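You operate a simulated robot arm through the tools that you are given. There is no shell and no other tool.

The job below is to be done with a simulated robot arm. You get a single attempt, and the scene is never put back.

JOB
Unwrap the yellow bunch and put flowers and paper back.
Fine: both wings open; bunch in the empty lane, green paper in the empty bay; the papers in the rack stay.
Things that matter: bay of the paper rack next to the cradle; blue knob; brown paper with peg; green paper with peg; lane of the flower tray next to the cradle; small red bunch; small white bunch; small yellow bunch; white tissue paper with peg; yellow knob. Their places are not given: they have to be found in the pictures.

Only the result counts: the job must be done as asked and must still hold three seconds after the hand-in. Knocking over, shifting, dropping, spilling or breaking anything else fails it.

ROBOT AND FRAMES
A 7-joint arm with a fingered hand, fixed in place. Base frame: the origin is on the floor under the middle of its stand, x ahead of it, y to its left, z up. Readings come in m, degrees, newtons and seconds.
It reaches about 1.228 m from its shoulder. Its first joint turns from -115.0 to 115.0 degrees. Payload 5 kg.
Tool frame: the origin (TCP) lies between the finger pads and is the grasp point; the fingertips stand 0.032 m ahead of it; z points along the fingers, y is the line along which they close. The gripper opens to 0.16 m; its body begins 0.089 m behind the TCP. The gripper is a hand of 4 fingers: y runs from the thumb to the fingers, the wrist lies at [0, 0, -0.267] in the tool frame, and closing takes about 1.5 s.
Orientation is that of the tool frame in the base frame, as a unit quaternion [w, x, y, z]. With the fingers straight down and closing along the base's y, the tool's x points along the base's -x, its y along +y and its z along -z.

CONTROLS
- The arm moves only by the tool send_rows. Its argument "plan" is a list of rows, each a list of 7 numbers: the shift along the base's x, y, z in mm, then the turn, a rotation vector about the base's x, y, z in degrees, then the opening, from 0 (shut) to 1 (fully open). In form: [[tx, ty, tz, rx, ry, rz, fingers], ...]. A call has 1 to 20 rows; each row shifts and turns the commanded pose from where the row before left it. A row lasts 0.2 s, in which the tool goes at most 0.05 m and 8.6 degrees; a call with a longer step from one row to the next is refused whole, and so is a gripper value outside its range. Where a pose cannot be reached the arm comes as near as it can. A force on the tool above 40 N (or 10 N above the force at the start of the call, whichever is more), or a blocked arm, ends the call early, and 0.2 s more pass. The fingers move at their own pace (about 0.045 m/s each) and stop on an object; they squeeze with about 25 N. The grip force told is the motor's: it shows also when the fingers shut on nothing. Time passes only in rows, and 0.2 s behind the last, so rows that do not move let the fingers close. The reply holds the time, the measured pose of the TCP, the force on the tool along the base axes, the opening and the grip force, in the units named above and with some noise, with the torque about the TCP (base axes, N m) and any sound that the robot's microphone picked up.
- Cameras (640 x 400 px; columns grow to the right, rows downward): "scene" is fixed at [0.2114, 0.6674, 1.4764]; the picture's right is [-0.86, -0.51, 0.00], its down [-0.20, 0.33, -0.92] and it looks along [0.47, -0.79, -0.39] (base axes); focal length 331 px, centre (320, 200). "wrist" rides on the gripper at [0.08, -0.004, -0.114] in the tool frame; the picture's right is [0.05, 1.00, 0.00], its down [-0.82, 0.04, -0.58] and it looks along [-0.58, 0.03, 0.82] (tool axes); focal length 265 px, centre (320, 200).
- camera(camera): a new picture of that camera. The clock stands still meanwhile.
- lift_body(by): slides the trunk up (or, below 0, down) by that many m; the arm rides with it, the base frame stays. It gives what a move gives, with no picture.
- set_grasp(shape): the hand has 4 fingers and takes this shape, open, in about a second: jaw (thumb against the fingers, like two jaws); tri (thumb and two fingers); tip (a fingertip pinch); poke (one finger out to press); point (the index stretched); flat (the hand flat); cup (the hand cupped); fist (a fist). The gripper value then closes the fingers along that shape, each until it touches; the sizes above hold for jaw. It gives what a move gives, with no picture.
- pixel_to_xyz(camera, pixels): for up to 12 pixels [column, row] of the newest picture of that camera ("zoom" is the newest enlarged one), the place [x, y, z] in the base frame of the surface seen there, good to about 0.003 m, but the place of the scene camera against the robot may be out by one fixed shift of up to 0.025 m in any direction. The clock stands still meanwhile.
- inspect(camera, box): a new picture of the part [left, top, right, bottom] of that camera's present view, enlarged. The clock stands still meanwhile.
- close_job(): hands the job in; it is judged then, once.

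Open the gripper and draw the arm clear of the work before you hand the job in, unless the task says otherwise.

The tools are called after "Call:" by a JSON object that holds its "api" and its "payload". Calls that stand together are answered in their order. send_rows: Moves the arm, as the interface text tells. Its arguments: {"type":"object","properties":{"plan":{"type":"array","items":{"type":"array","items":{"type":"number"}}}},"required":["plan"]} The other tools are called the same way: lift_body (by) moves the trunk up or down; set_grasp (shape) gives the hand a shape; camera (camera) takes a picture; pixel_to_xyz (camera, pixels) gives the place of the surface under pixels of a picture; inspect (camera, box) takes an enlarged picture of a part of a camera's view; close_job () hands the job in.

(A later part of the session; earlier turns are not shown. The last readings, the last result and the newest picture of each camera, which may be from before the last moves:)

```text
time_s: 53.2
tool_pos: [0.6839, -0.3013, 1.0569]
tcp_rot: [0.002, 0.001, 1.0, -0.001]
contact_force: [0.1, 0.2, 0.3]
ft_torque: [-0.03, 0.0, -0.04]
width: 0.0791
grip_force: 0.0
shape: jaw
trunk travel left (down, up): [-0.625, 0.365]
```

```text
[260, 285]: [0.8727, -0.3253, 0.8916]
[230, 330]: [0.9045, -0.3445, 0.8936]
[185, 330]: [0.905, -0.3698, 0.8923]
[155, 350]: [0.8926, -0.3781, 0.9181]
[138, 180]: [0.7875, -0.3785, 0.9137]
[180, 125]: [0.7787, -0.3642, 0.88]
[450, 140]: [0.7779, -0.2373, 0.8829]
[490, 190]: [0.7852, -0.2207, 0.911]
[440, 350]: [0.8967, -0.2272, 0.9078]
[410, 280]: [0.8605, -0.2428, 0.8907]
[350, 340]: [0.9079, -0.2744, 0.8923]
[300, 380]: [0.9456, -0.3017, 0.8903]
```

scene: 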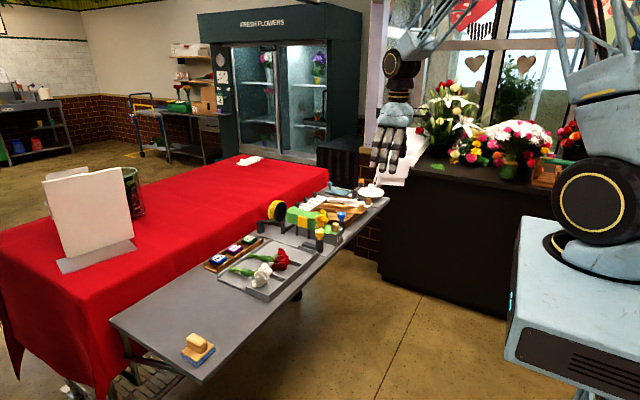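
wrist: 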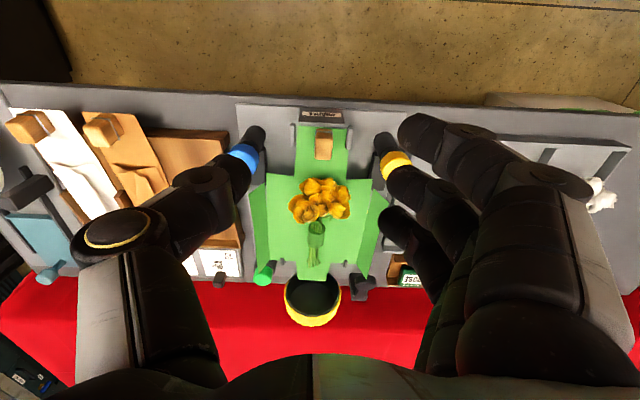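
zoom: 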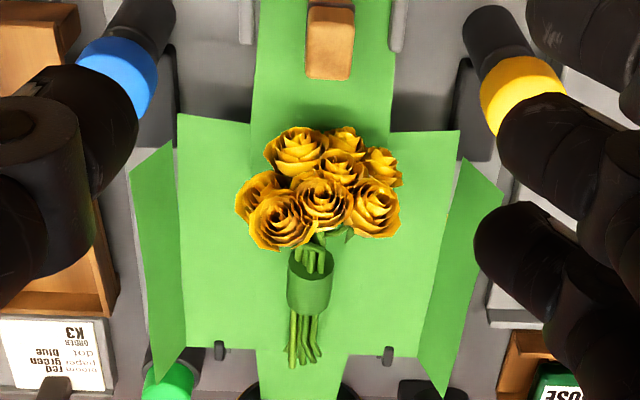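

The band is at (0.838,-0.300), top z 0.925, paper at z≈0.890. Before grasping I look at the tray to find the empty lane's walls and how the other bunches lie.

Call:
{"api": "send_rows", "payload": {"plan": [[-10, 40, 5, 0, 0, 0, 0.5], [-10, 45, 5, 0, 0, 0, 0.6], [0, 45, 0, 0, 0, 0, 0.7], [0, 45, 0, 0, 0, 0, 0.7], [0, 0, 0, 0, 0, 0, 0.7]]}}

Call:
{"api": "camera", "payload": {"camera": "wrist"}}

Call:
{"api": "inspect", "payload": {"camera": "wrist", "box": [230, 120, 430, 290]}}

```text
time_s: 54.5
tool_pos: [0.6646, -0.1278, 1.0667]
tcp_rot: [0.002, 0.001, 1.0, -0.001]
contact_force: [0.4, -0.9, -0.7]
ft_torque: [0.0, -0.01, -0.01]
width: 0.1115
grip_force: 0.1
shape: jaw
trunk travel left (down, up): [-0.625, 0.365]
```

```text
taken
```

wrist: 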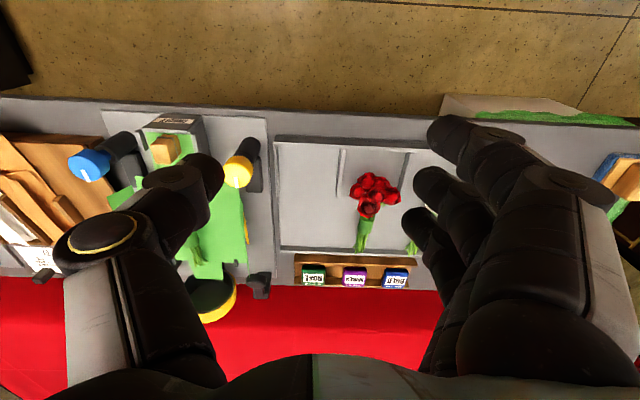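

```text
2.35 times, centred on (330, 205) of wrist
```

zoom: 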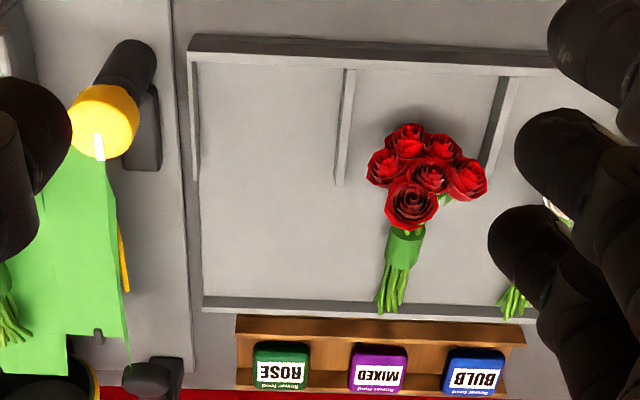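

Call:
{"api": "pixel_to_xyz", "payload": {"camera": "zoom", "pixels": [[196, 120], [196, 230], [345, 75], [340, 180], [500, 90], [270, 150], [270, 300], [430, 180], [405, 245], [390, 300], [375, 165], [485, 180]]}}

Call:
{"api": "pixel_to_xyz", "payload": {"camera": "zoom", "pixels": [[190, 60], [260, 45], [260, 60], [205, 300], [345, 130], [350, 110], [330, 230], [230, 230], [205, 230], [185, 230], [400, 140], [410, 205]]}}

```text
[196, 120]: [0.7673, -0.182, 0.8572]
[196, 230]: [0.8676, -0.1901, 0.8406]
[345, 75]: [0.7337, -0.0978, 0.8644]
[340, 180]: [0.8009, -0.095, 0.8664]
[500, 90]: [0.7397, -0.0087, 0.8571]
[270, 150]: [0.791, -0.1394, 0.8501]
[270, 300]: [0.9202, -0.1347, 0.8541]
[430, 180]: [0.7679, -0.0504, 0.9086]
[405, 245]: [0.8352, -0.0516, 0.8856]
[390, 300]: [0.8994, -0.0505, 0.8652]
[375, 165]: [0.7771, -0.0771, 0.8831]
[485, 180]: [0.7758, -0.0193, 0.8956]
```

```text
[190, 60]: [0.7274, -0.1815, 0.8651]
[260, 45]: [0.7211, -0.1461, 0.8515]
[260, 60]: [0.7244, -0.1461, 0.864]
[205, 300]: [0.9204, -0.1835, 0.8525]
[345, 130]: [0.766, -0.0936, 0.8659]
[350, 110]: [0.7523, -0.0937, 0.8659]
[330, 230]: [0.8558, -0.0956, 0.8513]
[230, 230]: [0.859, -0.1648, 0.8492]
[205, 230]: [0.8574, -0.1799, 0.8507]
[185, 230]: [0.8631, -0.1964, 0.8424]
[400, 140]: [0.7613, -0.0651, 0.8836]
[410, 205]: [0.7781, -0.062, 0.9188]
```

Empty lane: y from -0.18 to -0.098 (centre ≈-0.139), floor z 0.849; the red bunch lies at band (0.835,-0.052). I move above the yellow bunch's band with a small opening.

Call:
{"api": "send_rows", "payload": {"plan": [[35, -30, 0, 0, 0, 0, 0.5], [35, -30, 0, 0, 0, 0, 0.45], [35, -30, 0, 0, 0, 0, 0.4], [35, -30, 0, 0, 0, 0, 0.4], [25, -30, 0, 0, 0, 0, 0.4], [18, -22, 0, 0, 0, 0, 0.4], [0, 0, 0, 0, 0, 0, 0.4]]}}

Call:
{"api": "camera", "payload": {"camera": "wrist"}}

Call:
{"api": "inspect", "payload": {"camera": "scene", "box": [240, 150, 390, 260]}}

```text
time_s: 56.0
tool_pos: [0.8448, -0.2982, 1.0671]
tcp_rot: [0.002, 0.001, 1.0, -0.001]
contact_force: [-0.6, 0.0, 0.2]
ft_torque: [-0.05, -0.02, -0.01]
width: 0.0647
grip_force: 0.1
shape: jaw
trunk travel left (down, up): [-0.625, 0.365]
```

```text
taken
```

wrist: 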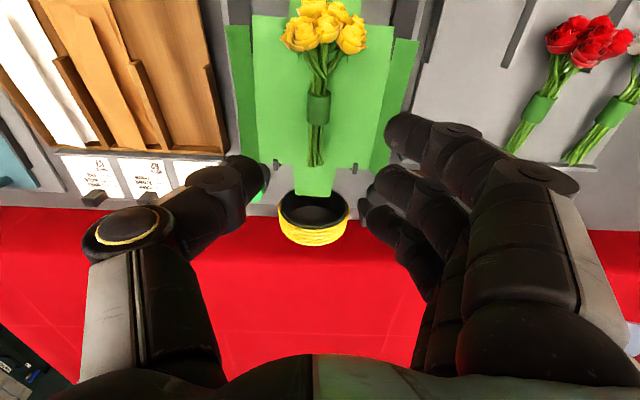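

```text
3.64 times, centred on (315, 205) of scene
```

zoom: 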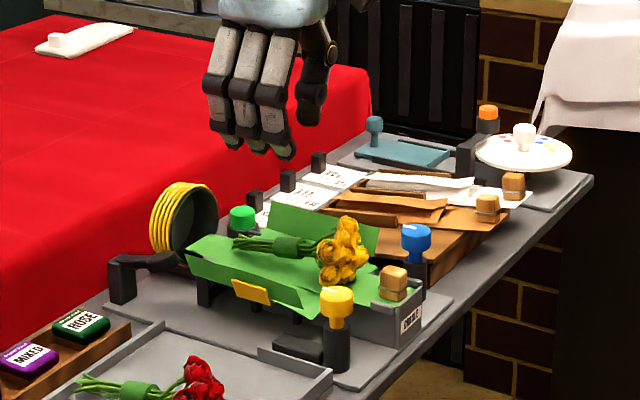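

I check the band's place once more from this view (band near (318,107)).

Call:
{"api": "pixel_to_xyz", "payload": {"camera": "wrist", "pixels": [[318, 107], [310, 107], [327, 107], [318, 94], [318, 121], [315, 150], [300, 120], [340, 120], [280, 100], [360, 100], [245, 100], [390, 100]]}}

```text
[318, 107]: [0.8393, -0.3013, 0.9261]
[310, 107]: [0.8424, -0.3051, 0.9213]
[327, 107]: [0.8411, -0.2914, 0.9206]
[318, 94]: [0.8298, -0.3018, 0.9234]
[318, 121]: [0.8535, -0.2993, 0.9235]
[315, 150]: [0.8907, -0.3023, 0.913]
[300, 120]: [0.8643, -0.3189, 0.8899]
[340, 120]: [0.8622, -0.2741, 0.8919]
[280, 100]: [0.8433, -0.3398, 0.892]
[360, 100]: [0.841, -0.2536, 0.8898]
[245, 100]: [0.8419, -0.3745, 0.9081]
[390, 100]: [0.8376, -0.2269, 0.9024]
```

Band centre (0.841,-0.2995). I descend to TCP z≈0.928, tips just above the paper.

Call:
{"api": "send_rows", "payload": {"plan": [[2, -1.5, -30, 0, 0, 0, 0.38], [0, 0, -30, 0, 0, 0, 0.35], [0, 0, -30, 0, 0, 0, 0.35], [0, 0, -25, 0, 0, 0, 0.35], [0, 0, -15, 0, 0, 0, 0.35], [0, 0, -9, 0, 0, 0, 0.35], [0, 0, 0, 0, 0, 0, 0.35]]}}

Call:
{"api": "camera", "payload": {"camera": "wrist"}}

Call:
{"api": "inspect", "payload": {"camera": "scene", "box": [260, 170, 370, 250]}}

```text
time_s: 57.6
tool_pos: [0.8479, -0.2991, 0.9262]
tcp_rot: [0.001, 0.0, 1.0, -0.001]
contact_force: [0.0, 0.2, -0.1]
ft_torque: [0.04, 0.02, -0.02]
width: 0.0566
grip_force: 0.1
shape: jaw
trunk travel left (down, up): [-0.625, 0.365]
```

```text
taken
```

wrist: 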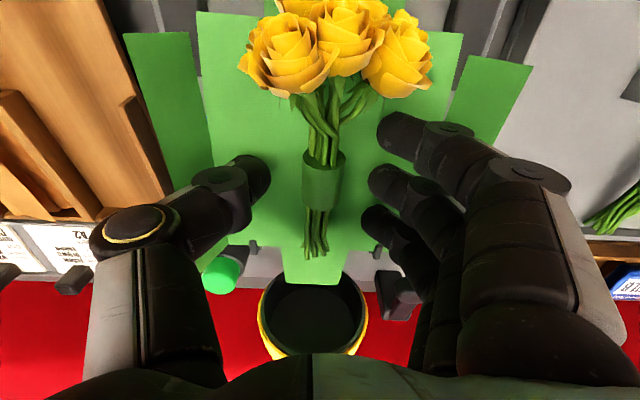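

```text
5.00 times, centred on (315, 210) of scene
```

zoom: 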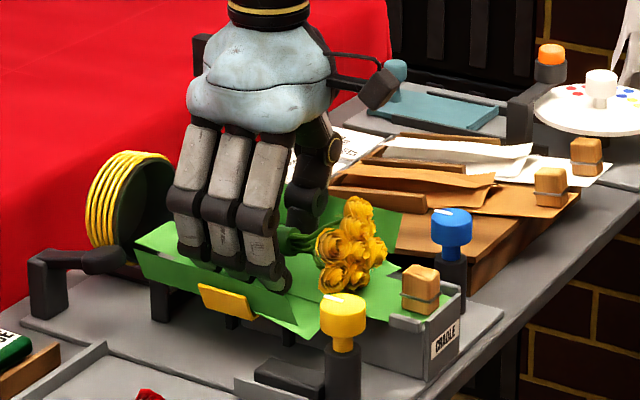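

Thumb and fingers straddle the band with no contact. I close on it.

Call:
{"api": "send_rows", "payload": {"plan": [[0, 0, 0, 0, 0, 0, 0.25], [0, 0, 0, 0, 0, 0, 0.15], [0, 0, 0, 0, 0, 0, 0.08], [0, 0, 0, 0, 0, 0, 0], [0, 0, 0, 0, 0, 0, 0], [0, 0, 0, 0, 0, 0, 0], [0, 0, 0, 0, 0, 0, 0]]}}

Call:
{"api": "camera", "payload": {"camera": "wrist"}}

```text
time_s: 59.2
tool_pos: [0.8473, -0.3, 0.9257]
tcp_rot: [0.002, 0.001, 1.0, -0.001]
contact_force: [0.2, 0.1, -0.5]
ft_torque: [0.02, -0.04, 0.0]
width: 0.0205
grip_force: 25.2
shape: jaw
trunk travel left (down, up): [-0.625, 0.365]
```

```text
taken
```

wrist: 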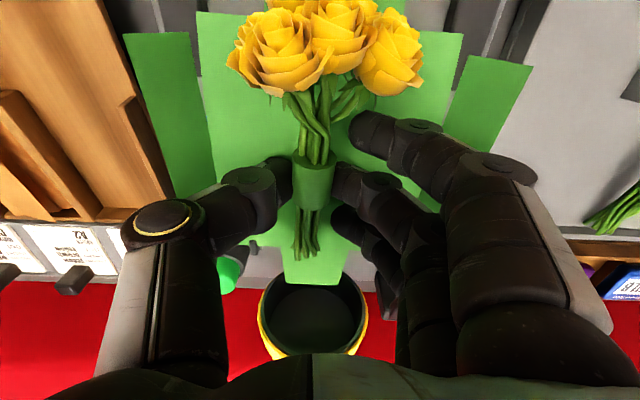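

The band is held (width 20.5 mm, 25 N). I lift gently by 30 mm and check that only the bunch comes.

Call:
{"api": "send_rows", "payload": {"plan": [[0, 0, 5, 0, 0, 0, 0], [0, 0, 10, 0, 0, 0, 0], [0, 0, 15, 0, 0, 0, 0], [0, 0, 0, 0, 0, 0, 0]]}}

Call:
{"api": "camera", "payload": {"camera": "wrist"}}

Call:
{"api": "inspect", "payload": {"camera": "scene", "box": [260, 170, 370, 250]}}

```text
time_s: 60.2
tool_pos: [0.8473, -0.3009, 0.9564]
tcp_rot: [0.001, 0.0, 1.0, -0.001]
contact_force: [-0.1, 0.5, -1.0]
ft_torque: [0.01, -0.04, -0.03]
width: 0.0205
grip_force: 24.7
shape: jaw
trunk travel left (down, up): [-0.625, 0.365]
```

```text
taken
```

wrist: 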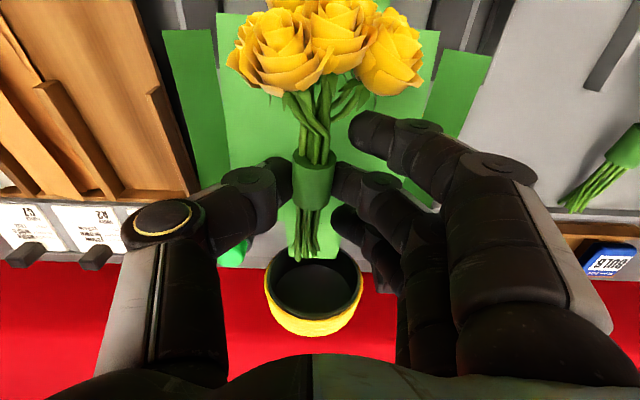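

```text
5.00 times, centred on (315, 210) of scene
```

zoom: 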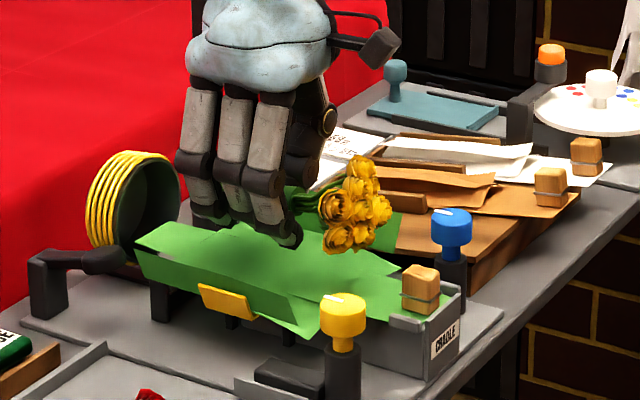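

Only the bunch is lifted. I raise it further, carry it +161 mm in y above the empty lane.

Call:
{"api": "send_rows", "payload": {"plan": [[0, 0, 25, 0, 0, 0, 0], [0, 0, 30, 0, 0, 0, 0], [0, 10, 15, 0, 0, 0, 0], [0, 25, 0, 0, 0, 0, 0], [0, 30, 0, 0, 0, 0, 0], [0, 30, 0, 0, 0, 0, 0], [0, 30, 0, 0, 0, 0, 0], [-2, 25, 0, 0, 0, 0, 0], [-2, 12, 0, 0, 0, 0, 0], [0, 0, 0, 0, 0, 0, 0]]}}

Call:
{"api": "camera", "payload": {"camera": "wrist"}}

Call:
{"api": "inspect", "payload": {"camera": "scene", "box": [210, 150, 370, 290]}}

```text
time_s: 62.5
tool_pos: [0.8446, -0.1375, 1.0262]
tcp_rot: [0.002, 0.001, 1.0, -0.001]
contact_force: [-0.4, -0.8, -1.8]
ft_torque: [-0.02, -0.02, -0.03]
width: 0.0205
grip_force: 25.1
shape: jaw
trunk travel left (down, up): [-0.625, 0.365]
```

```text
taken
```

wrist: 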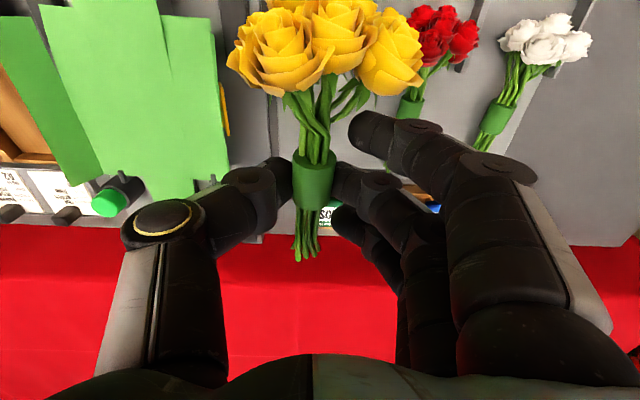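

```text
2.86 times, centred on (290, 220) of scene
```

zoom: 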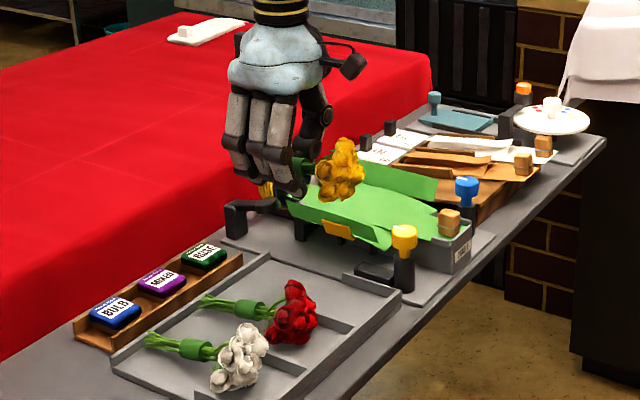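

Bunch is over the lane. I descend in small steps to just above the floor (TCP z≈0.888).

Call:
{"api": "send_rows", "payload": {"plan": [[0, -1, -30, 0, 0, 0, 0], [0, 0, -30, 0, 0, 0, 0], [0, 0, -30, 0, 0, 0, 0], [0, 0, -20, 0, 0, 0, 0], [0, 0, -15, 0, 0, 0, 0], [0, 0, -9, 0, 0, 0, 0], [0, 0, 0, 0, 0, 0, 0]]}}

Call:
{"api": "camera", "payload": {"camera": "wrist"}}

Call:
{"api": "inspect", "payload": {"camera": "scene", "box": [210, 180, 350, 290]}}

```text
time_s: 64.0
tool_pos: [0.8442, -0.1386, 0.8933]
tcp_rot: [0.003, 0.001, 1.0, 0.0]
contact_force: [0.5, 0.2, -0.9]
ft_torque: [-0.03, -0.02, 0.01]
width: 0.0205
grip_force: 25.1
shape: jaw
trunk travel left (down, up): [-0.625, 0.365]
```

```text
taken
```

wrist: 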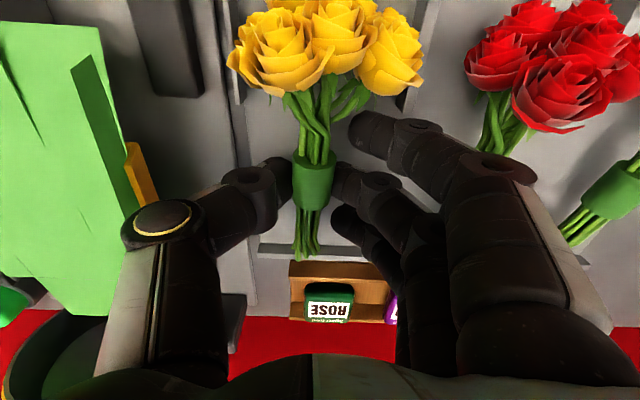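

```text
3.64 times, centred on (280, 235) of scene
```

zoom: 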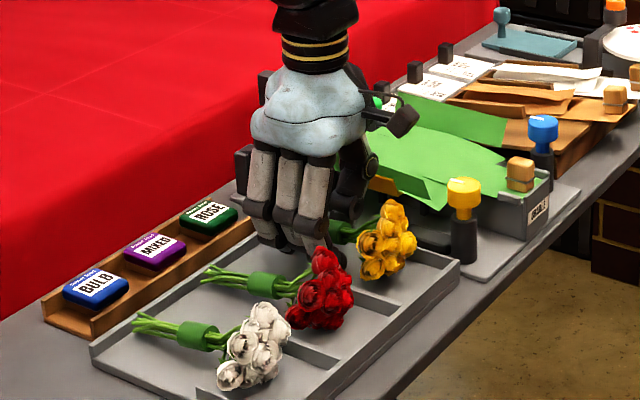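

The bunch hangs just above the lane. I lower ~6 mm more until light contact and then open a little.

Call:
{"api": "send_rows", "payload": {"plan": [[0, 0, -3, 0, 0, 0, 0], [0, 0, -3, 0, 0, 0, 0], [0, 0, -1.5, 0, 0, 0, 0], [0, 0, 0, 0, 0, 0, 0]]}}

```text
time_s: 65.0
tool_pos: [0.8446, -0.1383, 0.8854]
tcp_rot: [0.002, 0.001, 1.0, -0.001]
contact_force: [0.2, 0.3, -1.3]
ft_torque: [0.0, -0.05, 0.01]
width: 0.0203
grip_force: 25.2
shape: jaw
trunk travel left (down, up): [-0.625, 0.365]
```

Position is as computed for resting on the floor (no significant force). I open gradually to 4–5 cm and look.

Call:
{"api": "send_rows", "payload": {"plan": [[0, 0, 0, 0, 0, 0, 0.16], [0, 0, 0, 0, 0, 0, 0.2], [0, 0, 0, 0, 0, 0, 0.26], [0, 0, 0, 0, 0, 0, 0.3], [0, 0, 0, 0, 0, 0, 0.3]]}}

Call:
{"api": "camera", "payload": {"camera": "wrist"}}

Call:
{"api": "inspect", "payload": {"camera": "scene", "box": [210, 180, 350, 290]}}

```text
time_s: 66.2
tool_pos: [0.8447, -0.1389, 0.8851]
tcp_rot: [0.002, 0.0, 1.0, -0.001]
contact_force: [1.2, -2.3, 0.1]
ft_torque: [-0.01, 0.04, -0.03]
width: 0.0468
grip_force: 0.0
shape: jaw
trunk travel left (down, up): [-0.625, 0.365]
```

```text
taken
```

wrist: 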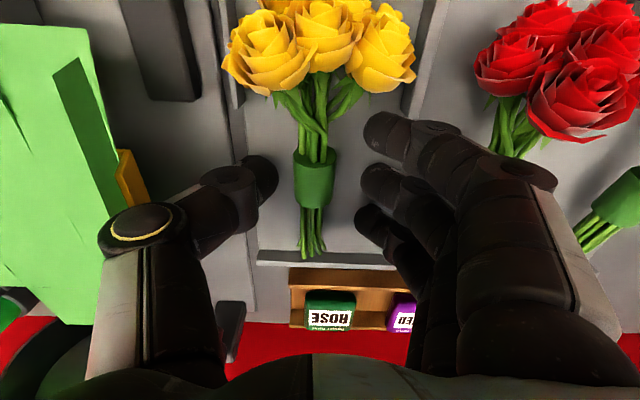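

```text
3.64 times, centred on (280, 235) of scene
```

zoom: 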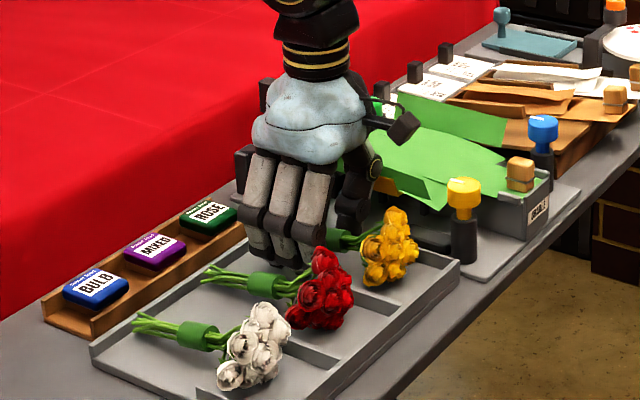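

The bunch is released and lies in the lane. I lift straight up and back off to see the tray.

Call:
{"api": "send_rows", "payload": {"plan": [[0, 0, 15, 0, 0, 0, 0.3], [0, 0, 25, 0, 0, 0, 0.3], [0, 0, 40, 0, 0, 0, 0.3], [0, 0, 40, 0, 0, 0, 0.4], [-30, 0, 30, 0, 0, 0, 0.5], [-45, 0, 10, 0, 0, 0, 0.6], [-45, 0, 10, 0, 0, 0, 0.7], [-45, 0, 0, 0, 0, 0, 0.7], [0, 0, 0, 0, 0, 0, 0.7]]}}

Call:
{"api": "camera", "payload": {"camera": "wrist"}}

Call:
{"api": "inspect", "payload": {"camera": "scene", "box": [210, 180, 350, 290]}}

```text
time_s: 68.2
tool_pos: [0.6778, -0.1398, 1.0545]
tcp_rot: [0.002, 0.0, 1.0, -0.001]
contact_force: [-0.8, 0.7, -0.2]
ft_torque: [-0.01, 0.0, -0.01]
width: 0.1115
grip_force: 0.1
shape: jaw
trunk travel left (down, up): [-0.625, 0.365]
```

```text
taken
```

wrist: 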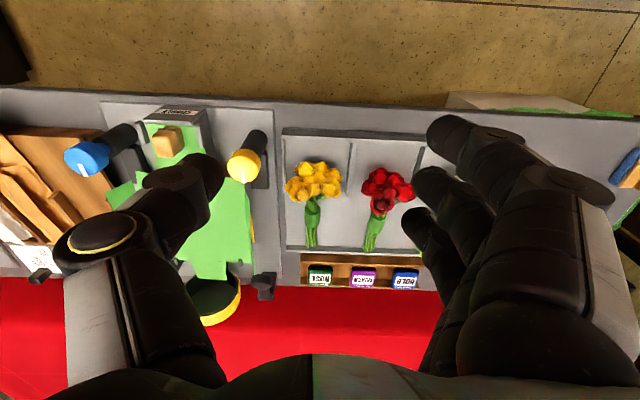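

```text
3.64 times, centred on (280, 235) of scene
```

zoom: 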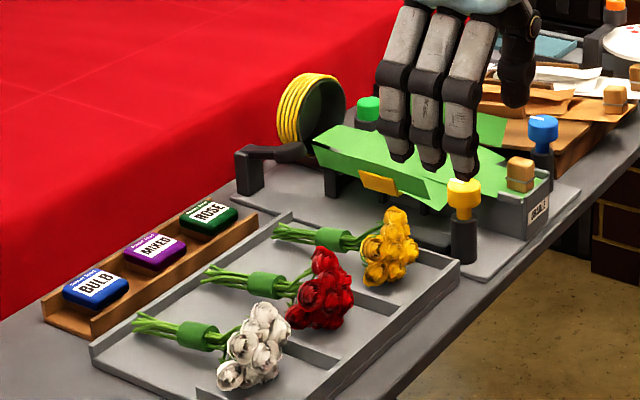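

The yellow bunch lies properly in its lane. Next the green paper: I look closely at its peg and the cradle end.

Call:
{"api": "send_rows", "payload": {"plan": [[-15, -40, 0, 0, 0, 0, 0.8], [-15, -45, 0, 0, 0, 0, 1], [-10, -45, 0, 0, 0, 0, 1], [-10, -30, 0, 0, 0, 0, 1], [0, 0, 0, 0, 0, 0, 1]]}}

Call:
{"api": "camera", "payload": {"camera": "wrist"}}

Call:
{"api": "inspect", "payload": {"camera": "wrist", "box": [275, 150, 365, 210]}}

Call:
{"api": "inspect", "payload": {"camera": "scene", "box": [310, 205, 365, 240]}}

```text
time_s: 69.5
tool_pos: [0.6295, -0.2997, 1.0543]
tcp_rot: [0.002, 0.0, 1.0, -0.001]
contact_force: [-0.4, 0.0, 0.9]
ft_torque: [-0.02, -0.06, 0.01]
width: 0.1596
grip_force: 0.1
shape: jaw
trunk travel left (down, up): [-0.625, 0.365]
```

```text
taken
```

wrist: 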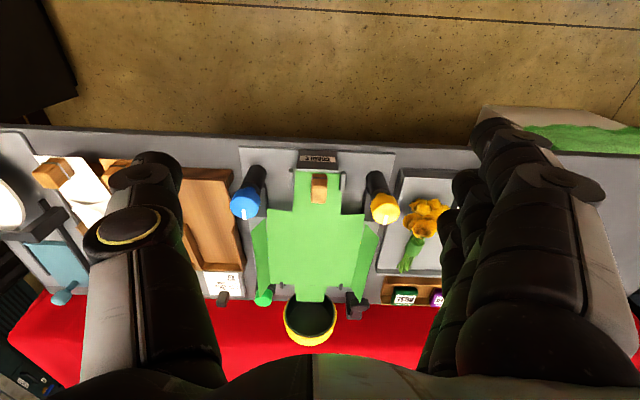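

```text
6.67 times, centred on (320, 180) of wrist
```

zoom: 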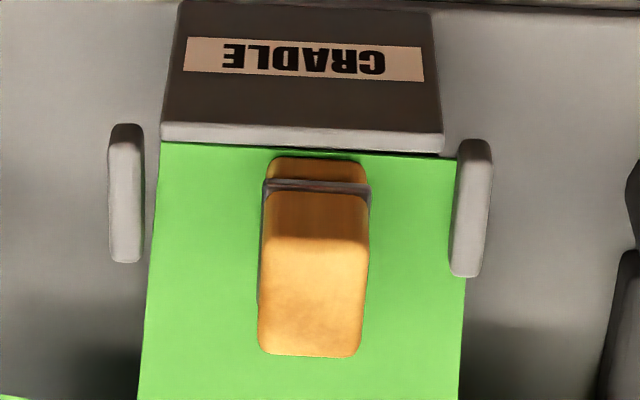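

```text
11.43 times, centred on (338, 222) of scene
```

zoom: 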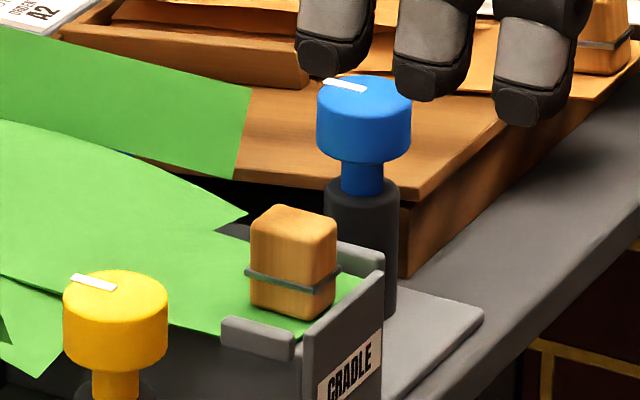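

Now exact places of the peg, clips and end wall from the zoom; and the wing strips.

Call:
{"api": "inspect", "payload": {"camera": "wrist", "box": [275, 150, 365, 210]}}

Call:
{"api": "pixel_to_xyz", "payload": {"camera": "zoom", "pixels": [[313, 300], [265, 300], [360, 300], [313, 250], [313, 345], [313, 220], [313, 170], [300, 130], [200, 135], [125, 200], [475, 210], [220, 250]]}}

Call:
{"api": "pixel_to_xyz", "payload": {"camera": "zoom", "pixels": [[310, 120], [310, 100], [475, 150], [475, 265], [125, 130], [125, 255], [165, 250], [455, 300], [240, 250], [420, 250], [273, 345], [350, 345]]}}

```text
6.67 times, centred on (320, 180) of wrist
```

zoom: 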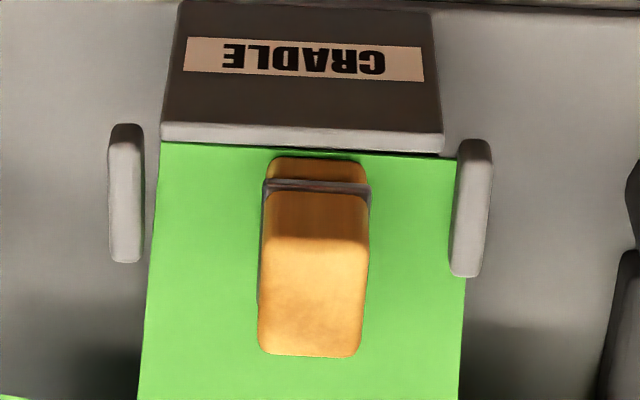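

```text
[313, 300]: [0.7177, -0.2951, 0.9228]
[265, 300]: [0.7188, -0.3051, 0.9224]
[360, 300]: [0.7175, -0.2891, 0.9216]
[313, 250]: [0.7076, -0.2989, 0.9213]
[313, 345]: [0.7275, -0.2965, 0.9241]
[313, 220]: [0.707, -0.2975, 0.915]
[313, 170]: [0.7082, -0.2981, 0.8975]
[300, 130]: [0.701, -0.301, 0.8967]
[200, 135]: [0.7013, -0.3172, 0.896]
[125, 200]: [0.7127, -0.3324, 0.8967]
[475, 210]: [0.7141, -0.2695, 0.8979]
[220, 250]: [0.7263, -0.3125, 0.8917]
```

```text
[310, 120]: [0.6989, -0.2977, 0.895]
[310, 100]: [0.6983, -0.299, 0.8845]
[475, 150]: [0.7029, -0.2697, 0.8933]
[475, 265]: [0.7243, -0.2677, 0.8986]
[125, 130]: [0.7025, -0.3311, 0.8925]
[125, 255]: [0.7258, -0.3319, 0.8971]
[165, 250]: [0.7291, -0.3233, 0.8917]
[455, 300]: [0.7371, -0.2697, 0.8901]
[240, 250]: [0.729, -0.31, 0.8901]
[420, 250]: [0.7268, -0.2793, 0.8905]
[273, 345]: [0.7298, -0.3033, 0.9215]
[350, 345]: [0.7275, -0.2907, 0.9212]
```

Peg: x 0.706–0.729, y -0.306…-0.288, top z 0.922; clips and end wall top at z≈0.898. Before grasping I measure the rack's empty bay and how the other papers lie.

Call:
{"api": "send_rows", "payload": {"plan": [[0, -40, 10, 0, 0, 0, 1], [0, -45, 5, 0, 0, 0, 1], [0, -45, 0, 0, 0, 0, 1], [0, -40, 0, 0, 0, 0, 1], [0, 0, 0, 0, 0, 0, 1]]}}

Call:
{"api": "camera", "payload": {"camera": "wrist"}}

Call:
{"api": "inspect", "payload": {"camera": "wrist", "box": [190, 140, 400, 300]}}

```text
time_s: 70.7
tool_pos: [0.6266, -0.468, 1.0704]
tcp_rot: [0.001, 0.0, 1.0, -0.001]
contact_force: [0.1, 1.0, -0.9]
ft_torque: [0.01, 0.05, -0.02]
width: 0.1599
grip_force: 0.0
shape: jaw
trunk travel left (down, up): [-0.625, 0.365]
```

```text
taken
```

wrist: 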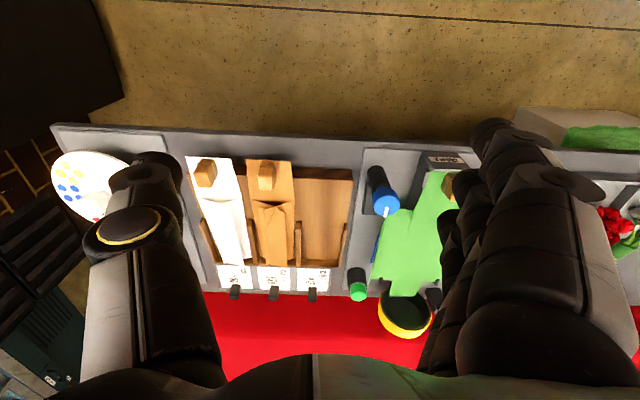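

```text
2.50 times, centred on (295, 220) of wrist
```

zoom: 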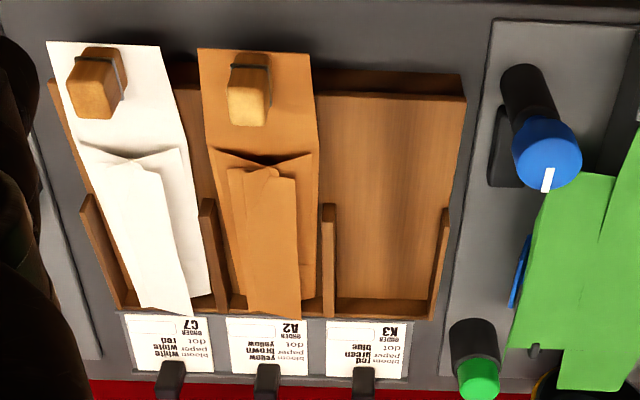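

Call:
{"api": "pixel_to_xyz", "payload": {"camera": "zoom", "pixels": [[320, 100], [440, 100], [390, 100], [335, 280], [430, 290], [380, 200], [328, 215], [446, 220], [385, 300], [250, 105], [250, 85], [215, 60]]}}

Call:
{"api": "pixel_to_xyz", "payload": {"camera": "zoom", "pixels": [[300, 60], [255, 300], [295, 300], [210, 140], [315, 140], [265, 200], [400, 85], [460, 90], [208, 210], [90, 105], [270, 60], [385, 260]]}}

```text
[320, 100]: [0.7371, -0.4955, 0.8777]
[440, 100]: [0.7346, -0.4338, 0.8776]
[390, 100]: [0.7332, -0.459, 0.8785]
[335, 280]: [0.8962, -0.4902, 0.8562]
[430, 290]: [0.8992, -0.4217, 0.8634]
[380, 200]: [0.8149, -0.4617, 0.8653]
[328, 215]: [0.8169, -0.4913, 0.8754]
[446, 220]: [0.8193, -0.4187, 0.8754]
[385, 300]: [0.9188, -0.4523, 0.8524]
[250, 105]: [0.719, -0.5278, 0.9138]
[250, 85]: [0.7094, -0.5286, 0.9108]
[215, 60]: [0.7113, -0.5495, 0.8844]
```

```text
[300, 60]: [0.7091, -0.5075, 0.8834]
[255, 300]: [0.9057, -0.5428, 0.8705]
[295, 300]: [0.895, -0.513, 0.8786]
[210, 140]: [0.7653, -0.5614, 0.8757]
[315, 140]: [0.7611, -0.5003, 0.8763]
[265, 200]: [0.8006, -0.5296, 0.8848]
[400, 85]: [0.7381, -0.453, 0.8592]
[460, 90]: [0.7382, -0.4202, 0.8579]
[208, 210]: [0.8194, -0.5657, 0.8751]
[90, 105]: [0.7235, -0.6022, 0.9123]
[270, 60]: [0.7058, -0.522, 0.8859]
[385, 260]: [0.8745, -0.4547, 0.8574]
```

The bay is a board sloping down toward +x (z 0.878 at x 0.735 → 0.857 at x 0.875), centre y≈-0.455. I measure the brown paper's resting pose closely as model.

Call:
{"api": "inspect", "payload": {"camera": "wrist", "box": [240, 155, 300, 200]}}

Call:
{"api": "pixel_to_xyz", "payload": {"camera": "zoom", "pixels": [[290, 240], [250, 290], [330, 290], [290, 190], [290, 295], [290, 60], [100, 60], [500, 60], [70, 200], [550, 200], [450, 350], [160, 350]]}}

Call:
{"api": "inspect", "payload": {"camera": "wrist", "box": [240, 230, 340, 300]}}

```text
8.89 times, centred on (270, 178) of wrist
```

zoom: 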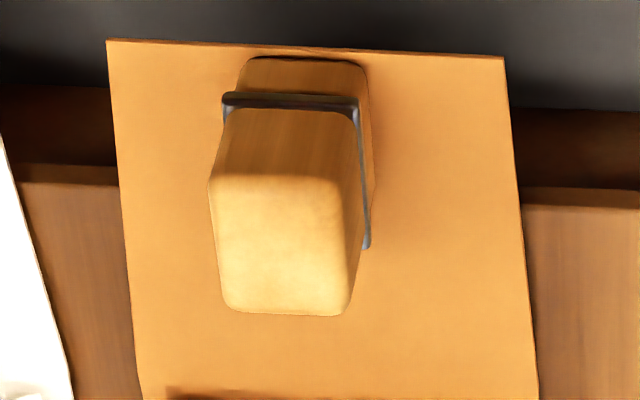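

```text
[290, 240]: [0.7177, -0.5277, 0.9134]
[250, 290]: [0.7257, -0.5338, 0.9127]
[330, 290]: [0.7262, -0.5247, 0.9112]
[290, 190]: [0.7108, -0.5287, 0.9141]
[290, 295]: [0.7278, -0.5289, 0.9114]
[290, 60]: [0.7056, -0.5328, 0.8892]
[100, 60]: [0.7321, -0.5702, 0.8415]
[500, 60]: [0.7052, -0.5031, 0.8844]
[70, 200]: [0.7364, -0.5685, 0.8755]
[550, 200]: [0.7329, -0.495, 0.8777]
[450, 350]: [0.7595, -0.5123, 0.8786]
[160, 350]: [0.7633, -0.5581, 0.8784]
```

```text
5.71 times, centred on (290, 265) of wrist
```

zoom: 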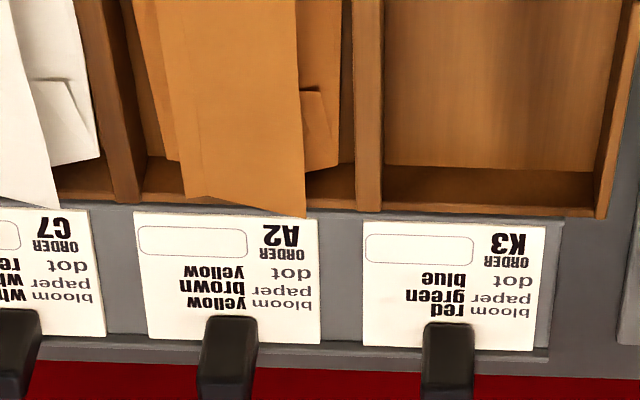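

Brown peg top centre: (0.719,-0.529,0.913), so the green peg should end at about (0.719,-0.455,0.913). I check the green paper's far end and wings from here before lifting.

Call:
{"api": "inspect", "payload": {"camera": "scene", "box": [280, 195, 350, 245]}}

Call:
{"api": "inspect", "payload": {"camera": "wrist", "box": [355, 160, 455, 320]}}

Call:
{"api": "pixel_to_xyz", "payload": {"camera": "zoom", "pixels": [[300, 300], [340, 330], [240, 150], [200, 250], [330, 150], [300, 200], [360, 300], [250, 300]]}}

```text
8.00 times, centred on (315, 220) of scene
```

zoom: 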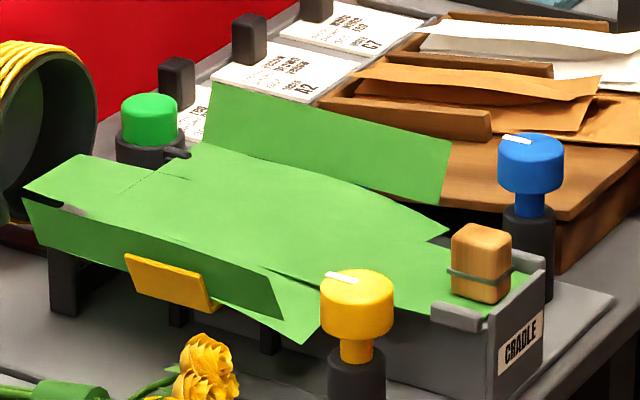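

```text
2.50 times, centred on (405, 240) of wrist
```

zoom: 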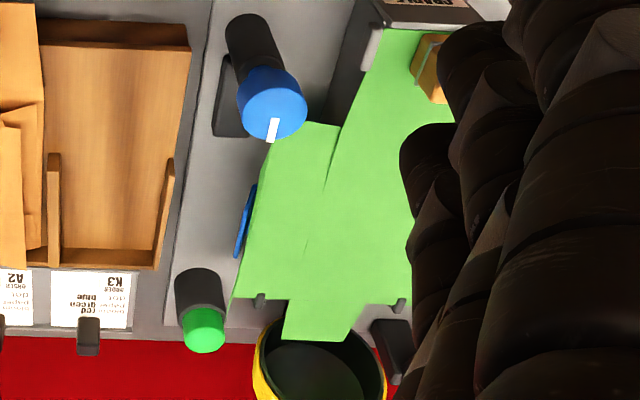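

```text
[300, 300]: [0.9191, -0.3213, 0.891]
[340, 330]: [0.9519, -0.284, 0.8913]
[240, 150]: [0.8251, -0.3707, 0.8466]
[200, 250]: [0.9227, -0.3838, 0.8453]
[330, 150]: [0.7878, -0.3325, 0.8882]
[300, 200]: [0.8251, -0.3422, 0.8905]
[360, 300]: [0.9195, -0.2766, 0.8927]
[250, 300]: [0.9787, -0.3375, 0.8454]
```

The scene zoom shows base sheet, flat wings with upright strips, and the peg at the near end. I move above the peg with ~4.5 cm opening.

Call:
{"api": "send_rows", "payload": {"plan": [[18, 34, 0, 0, 0, 0, 0.8], [18, 34, 0, 0, 0, 0, 0.6], [18, 34, 0, 0, 0, 0, 0.4], [18, 34, 0, 0, 0, 0, 0.28], [19.5, 34.5, 0, 0, 0, 0, 0.28], [0, 0, -20, 0, 0, 0, 0.28], [0, 0, -30, 0, 0, 0, 0.28], [0, 0, 0, 0, 0, 0, 0.28]]}}

Call:
{"api": "camera", "payload": {"camera": "wrist"}}

Call:
{"api": "inspect", "payload": {"camera": "scene", "box": [260, 170, 380, 250]}}

```text
time_s: 72.5
tool_pos: [0.7202, -0.2992, 1.0208]
tcp_rot: [0.002, 0.0, 1.0, -0.001]
contact_force: [-0.5, 0.3, -0.2]
ft_torque: [-0.03, -0.03, -0.02]
width: 0.0454
grip_force: 0.1
shape: jaw
trunk travel left (down, up): [-0.625, 0.365]
```

```text
taken
```

wrist: 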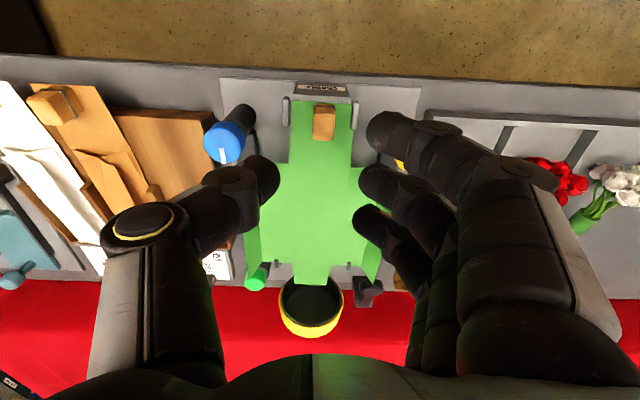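

```text
5.00 times, centred on (320, 210) of scene
```

zoom: 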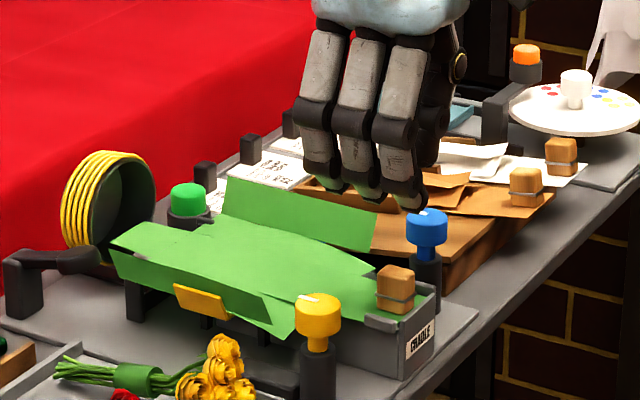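

Call:
{"api": "inspect", "payload": {"camera": "wrist", "box": [290, 85, 360, 150]}}

Call:
{"api": "pixel_to_xyz", "payload": {"camera": "wrist", "pixels": [[323, 123], [315, 123], [331, 123], [323, 113], [323, 135], [355, 110], [286, 110], [322, 96]]}}

```text
6.15 times, centred on (325, 118) of wrist
```

zoom: 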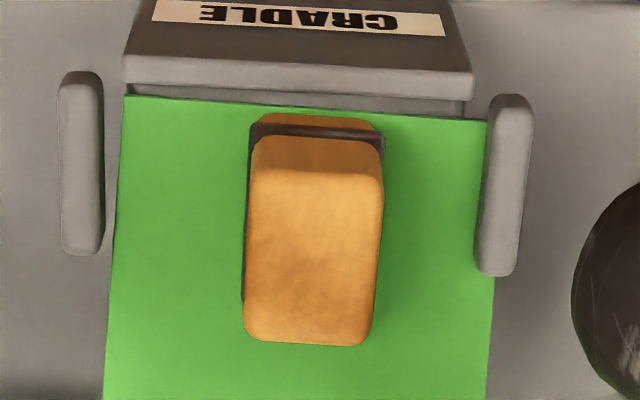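

```text
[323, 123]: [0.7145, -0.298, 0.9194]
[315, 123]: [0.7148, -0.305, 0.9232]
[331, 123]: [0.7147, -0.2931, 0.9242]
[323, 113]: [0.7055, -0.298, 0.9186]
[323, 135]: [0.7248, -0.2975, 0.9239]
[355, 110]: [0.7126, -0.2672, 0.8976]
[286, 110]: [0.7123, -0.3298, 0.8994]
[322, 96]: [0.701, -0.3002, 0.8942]
```

Peg centre ≈(0.717,-0.298). I descend to TCP z≈0.932 (tips at ~0.900, above clips 0.899).

Call:
{"api": "send_rows", "payload": {"plan": [[-3, 1, -30, 0, 0, 0, 0.28], [0, 0, -30, 0, 0, 0, 0.28], [0, 0, -20, 0, 0, 0, 0.28], [0, 0, -8, 0, 0, 0, 0.28], [0, 0, 0, 0, 0, 0, 0.28]]}}

Call:
{"api": "camera", "payload": {"camera": "wrist"}}

Call:
{"api": "inspect", "payload": {"camera": "scene", "box": [280, 180, 380, 250]}}

```text
time_s: 73.7
tool_pos: [0.717, -0.2975, 0.9319]
tcp_rot: [0.002, 0.001, 1.0, -0.001]
contact_force: [-0.2, -0.3, 0.3]
ft_torque: [0.01, 0.02, 0.02]
width: 0.0452
grip_force: 0.1
shape: jaw
trunk travel left (down, up): [-0.625, 0.365]
```

```text
taken
```

wrist: 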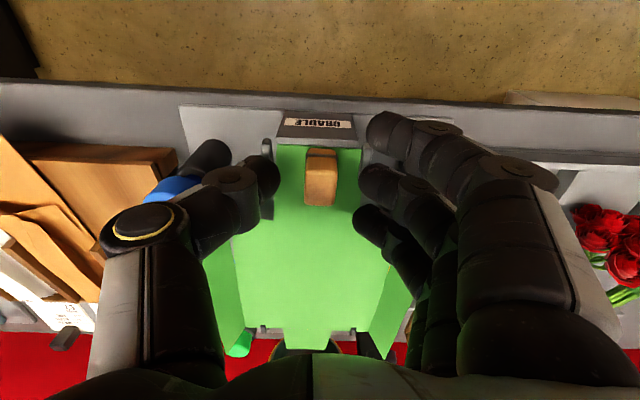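

```text
5.71 times, centred on (330, 215) of scene
```

zoom: 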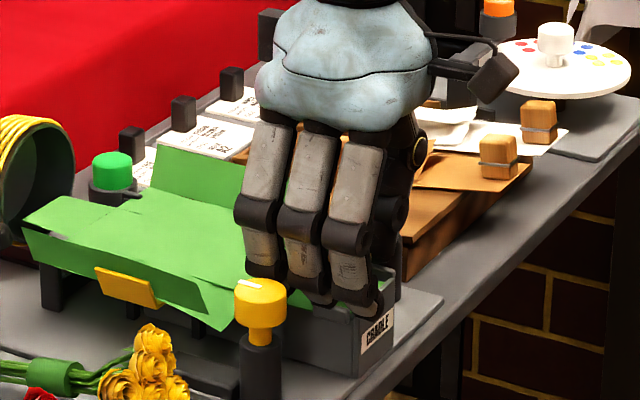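

No contact. I close on the peg.

Call:
{"api": "send_rows", "payload": {"plan": [[0, 0, 0, 0, 0, 0, 0.2], [0, 0, 0, 0, 0, 0, 0.12], [0, 0, 0, 0, 0, 0, 0.05], [0, 0, 0, 0, 0, 0, 0], [0, 0, 0, 0, 0, 0, 0], [0, 0, 0, 0, 0, 0, 0]]}}

Call:
{"api": "camera", "payload": {"camera": "wrist"}}

Call:
{"api": "inspect", "payload": {"camera": "scene", "box": [280, 180, 380, 250]}}

```text
time_s: 75.0
tool_pos: [0.7172, -0.2967, 0.9321]
tcp_rot: [0.003, 0.0, 1.0, -0.001]
contact_force: [-0.5, 2.8, 10.0]
ft_torque: [0.26, 0.0, 0.07]
width: 0.0105
grip_force: 24.8
shape: jaw
trunk travel left (down, up): [-0.625, 0.365]
```

```text
taken
```

wrist: 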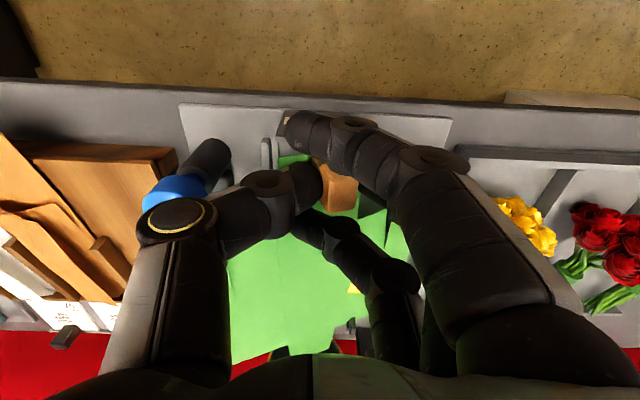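

```text
5.71 times, centred on (330, 215) of scene
```

zoom: 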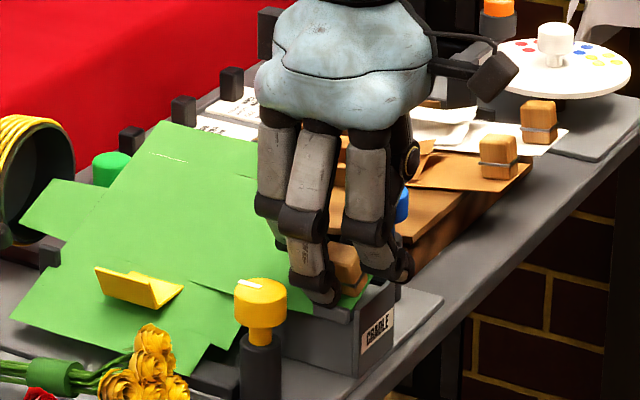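

On gripping, the paper's wings spread out flat, and there is 10 N upward force. I zoom in to see how the peg sits in the fingers.

Call:
{"api": "inspect", "payload": {"camera": "wrist", "box": [260, 110, 420, 260]}}

Call:
{"api": "inspect", "payload": {"camera": "scene", "box": [320, 200, 370, 240]}}

Call:
{"api": "inspect", "payload": {"camera": "scene", "box": [270, 190, 350, 250]}}

```text
2.67 times, centred on (340, 185) of wrist
```

zoom: 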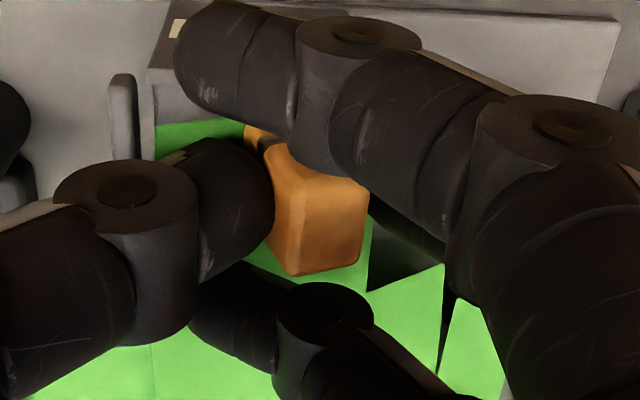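

```text
10.00 times, centred on (345, 220) of scene
```

zoom: 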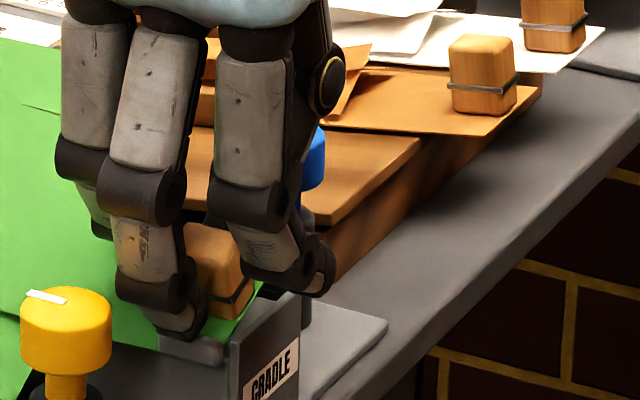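

```text
6.67 times, centred on (310, 220) of scene
```

zoom: 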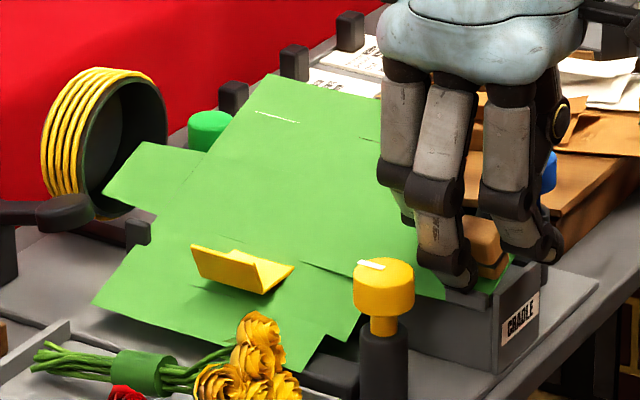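

The peg is caged between thumb and middle finger, slightly yawed, and the sheet has gone flat. I lift slowly by 20 mm to see whether it comes cleanly.

Call:
{"api": "send_rows", "payload": {"plan": [[0, 0, 4, 0, 0, 0, 0], [0, 0, 6, 0, 0, 0, 0], [0, 0, 10, 0, 0, 0, 0], [0, 0, 0, 0, 0, 0, 0], [0, 0, 0, 0, 0, 0, 0]]}}

Call:
{"api": "camera", "payload": {"camera": "wrist"}}

Call:
{"api": "inspect", "payload": {"camera": "scene", "box": [270, 180, 370, 250]}}

```text
time_s: 76.2
tool_pos: [0.7168, -0.2963, 0.9514]
tcp_rot: [0.002, 0.0, 1.0, 0.0]
contact_force: [-0.1, -0.6, 0.0]
ft_torque: [-0.01, 0.02, -0.03]
width: 0.0084
grip_force: 25.6
shape: jaw
trunk travel left (down, up): [-0.625, 0.365]
```

```text
taken
```

wrist: 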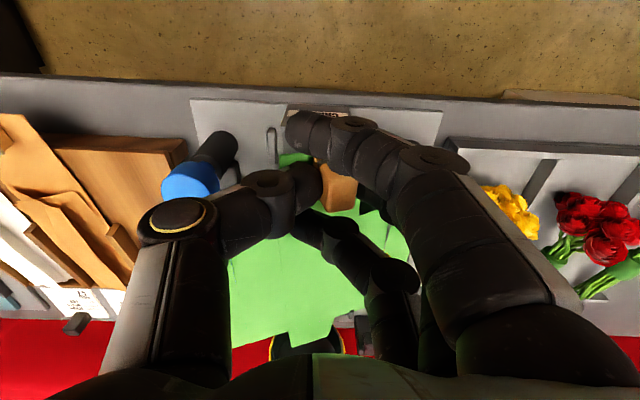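

```text
5.71 times, centred on (320, 215) of scene
```

zoom: 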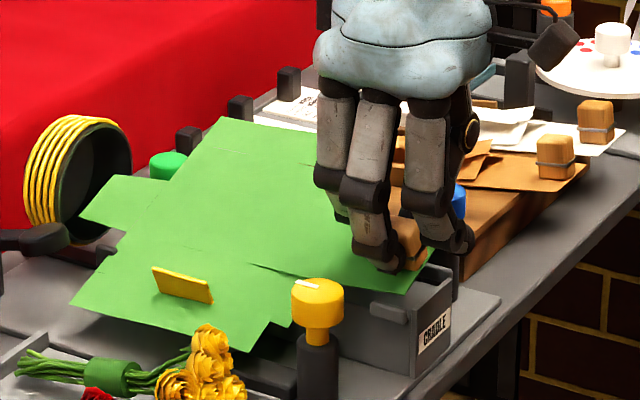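

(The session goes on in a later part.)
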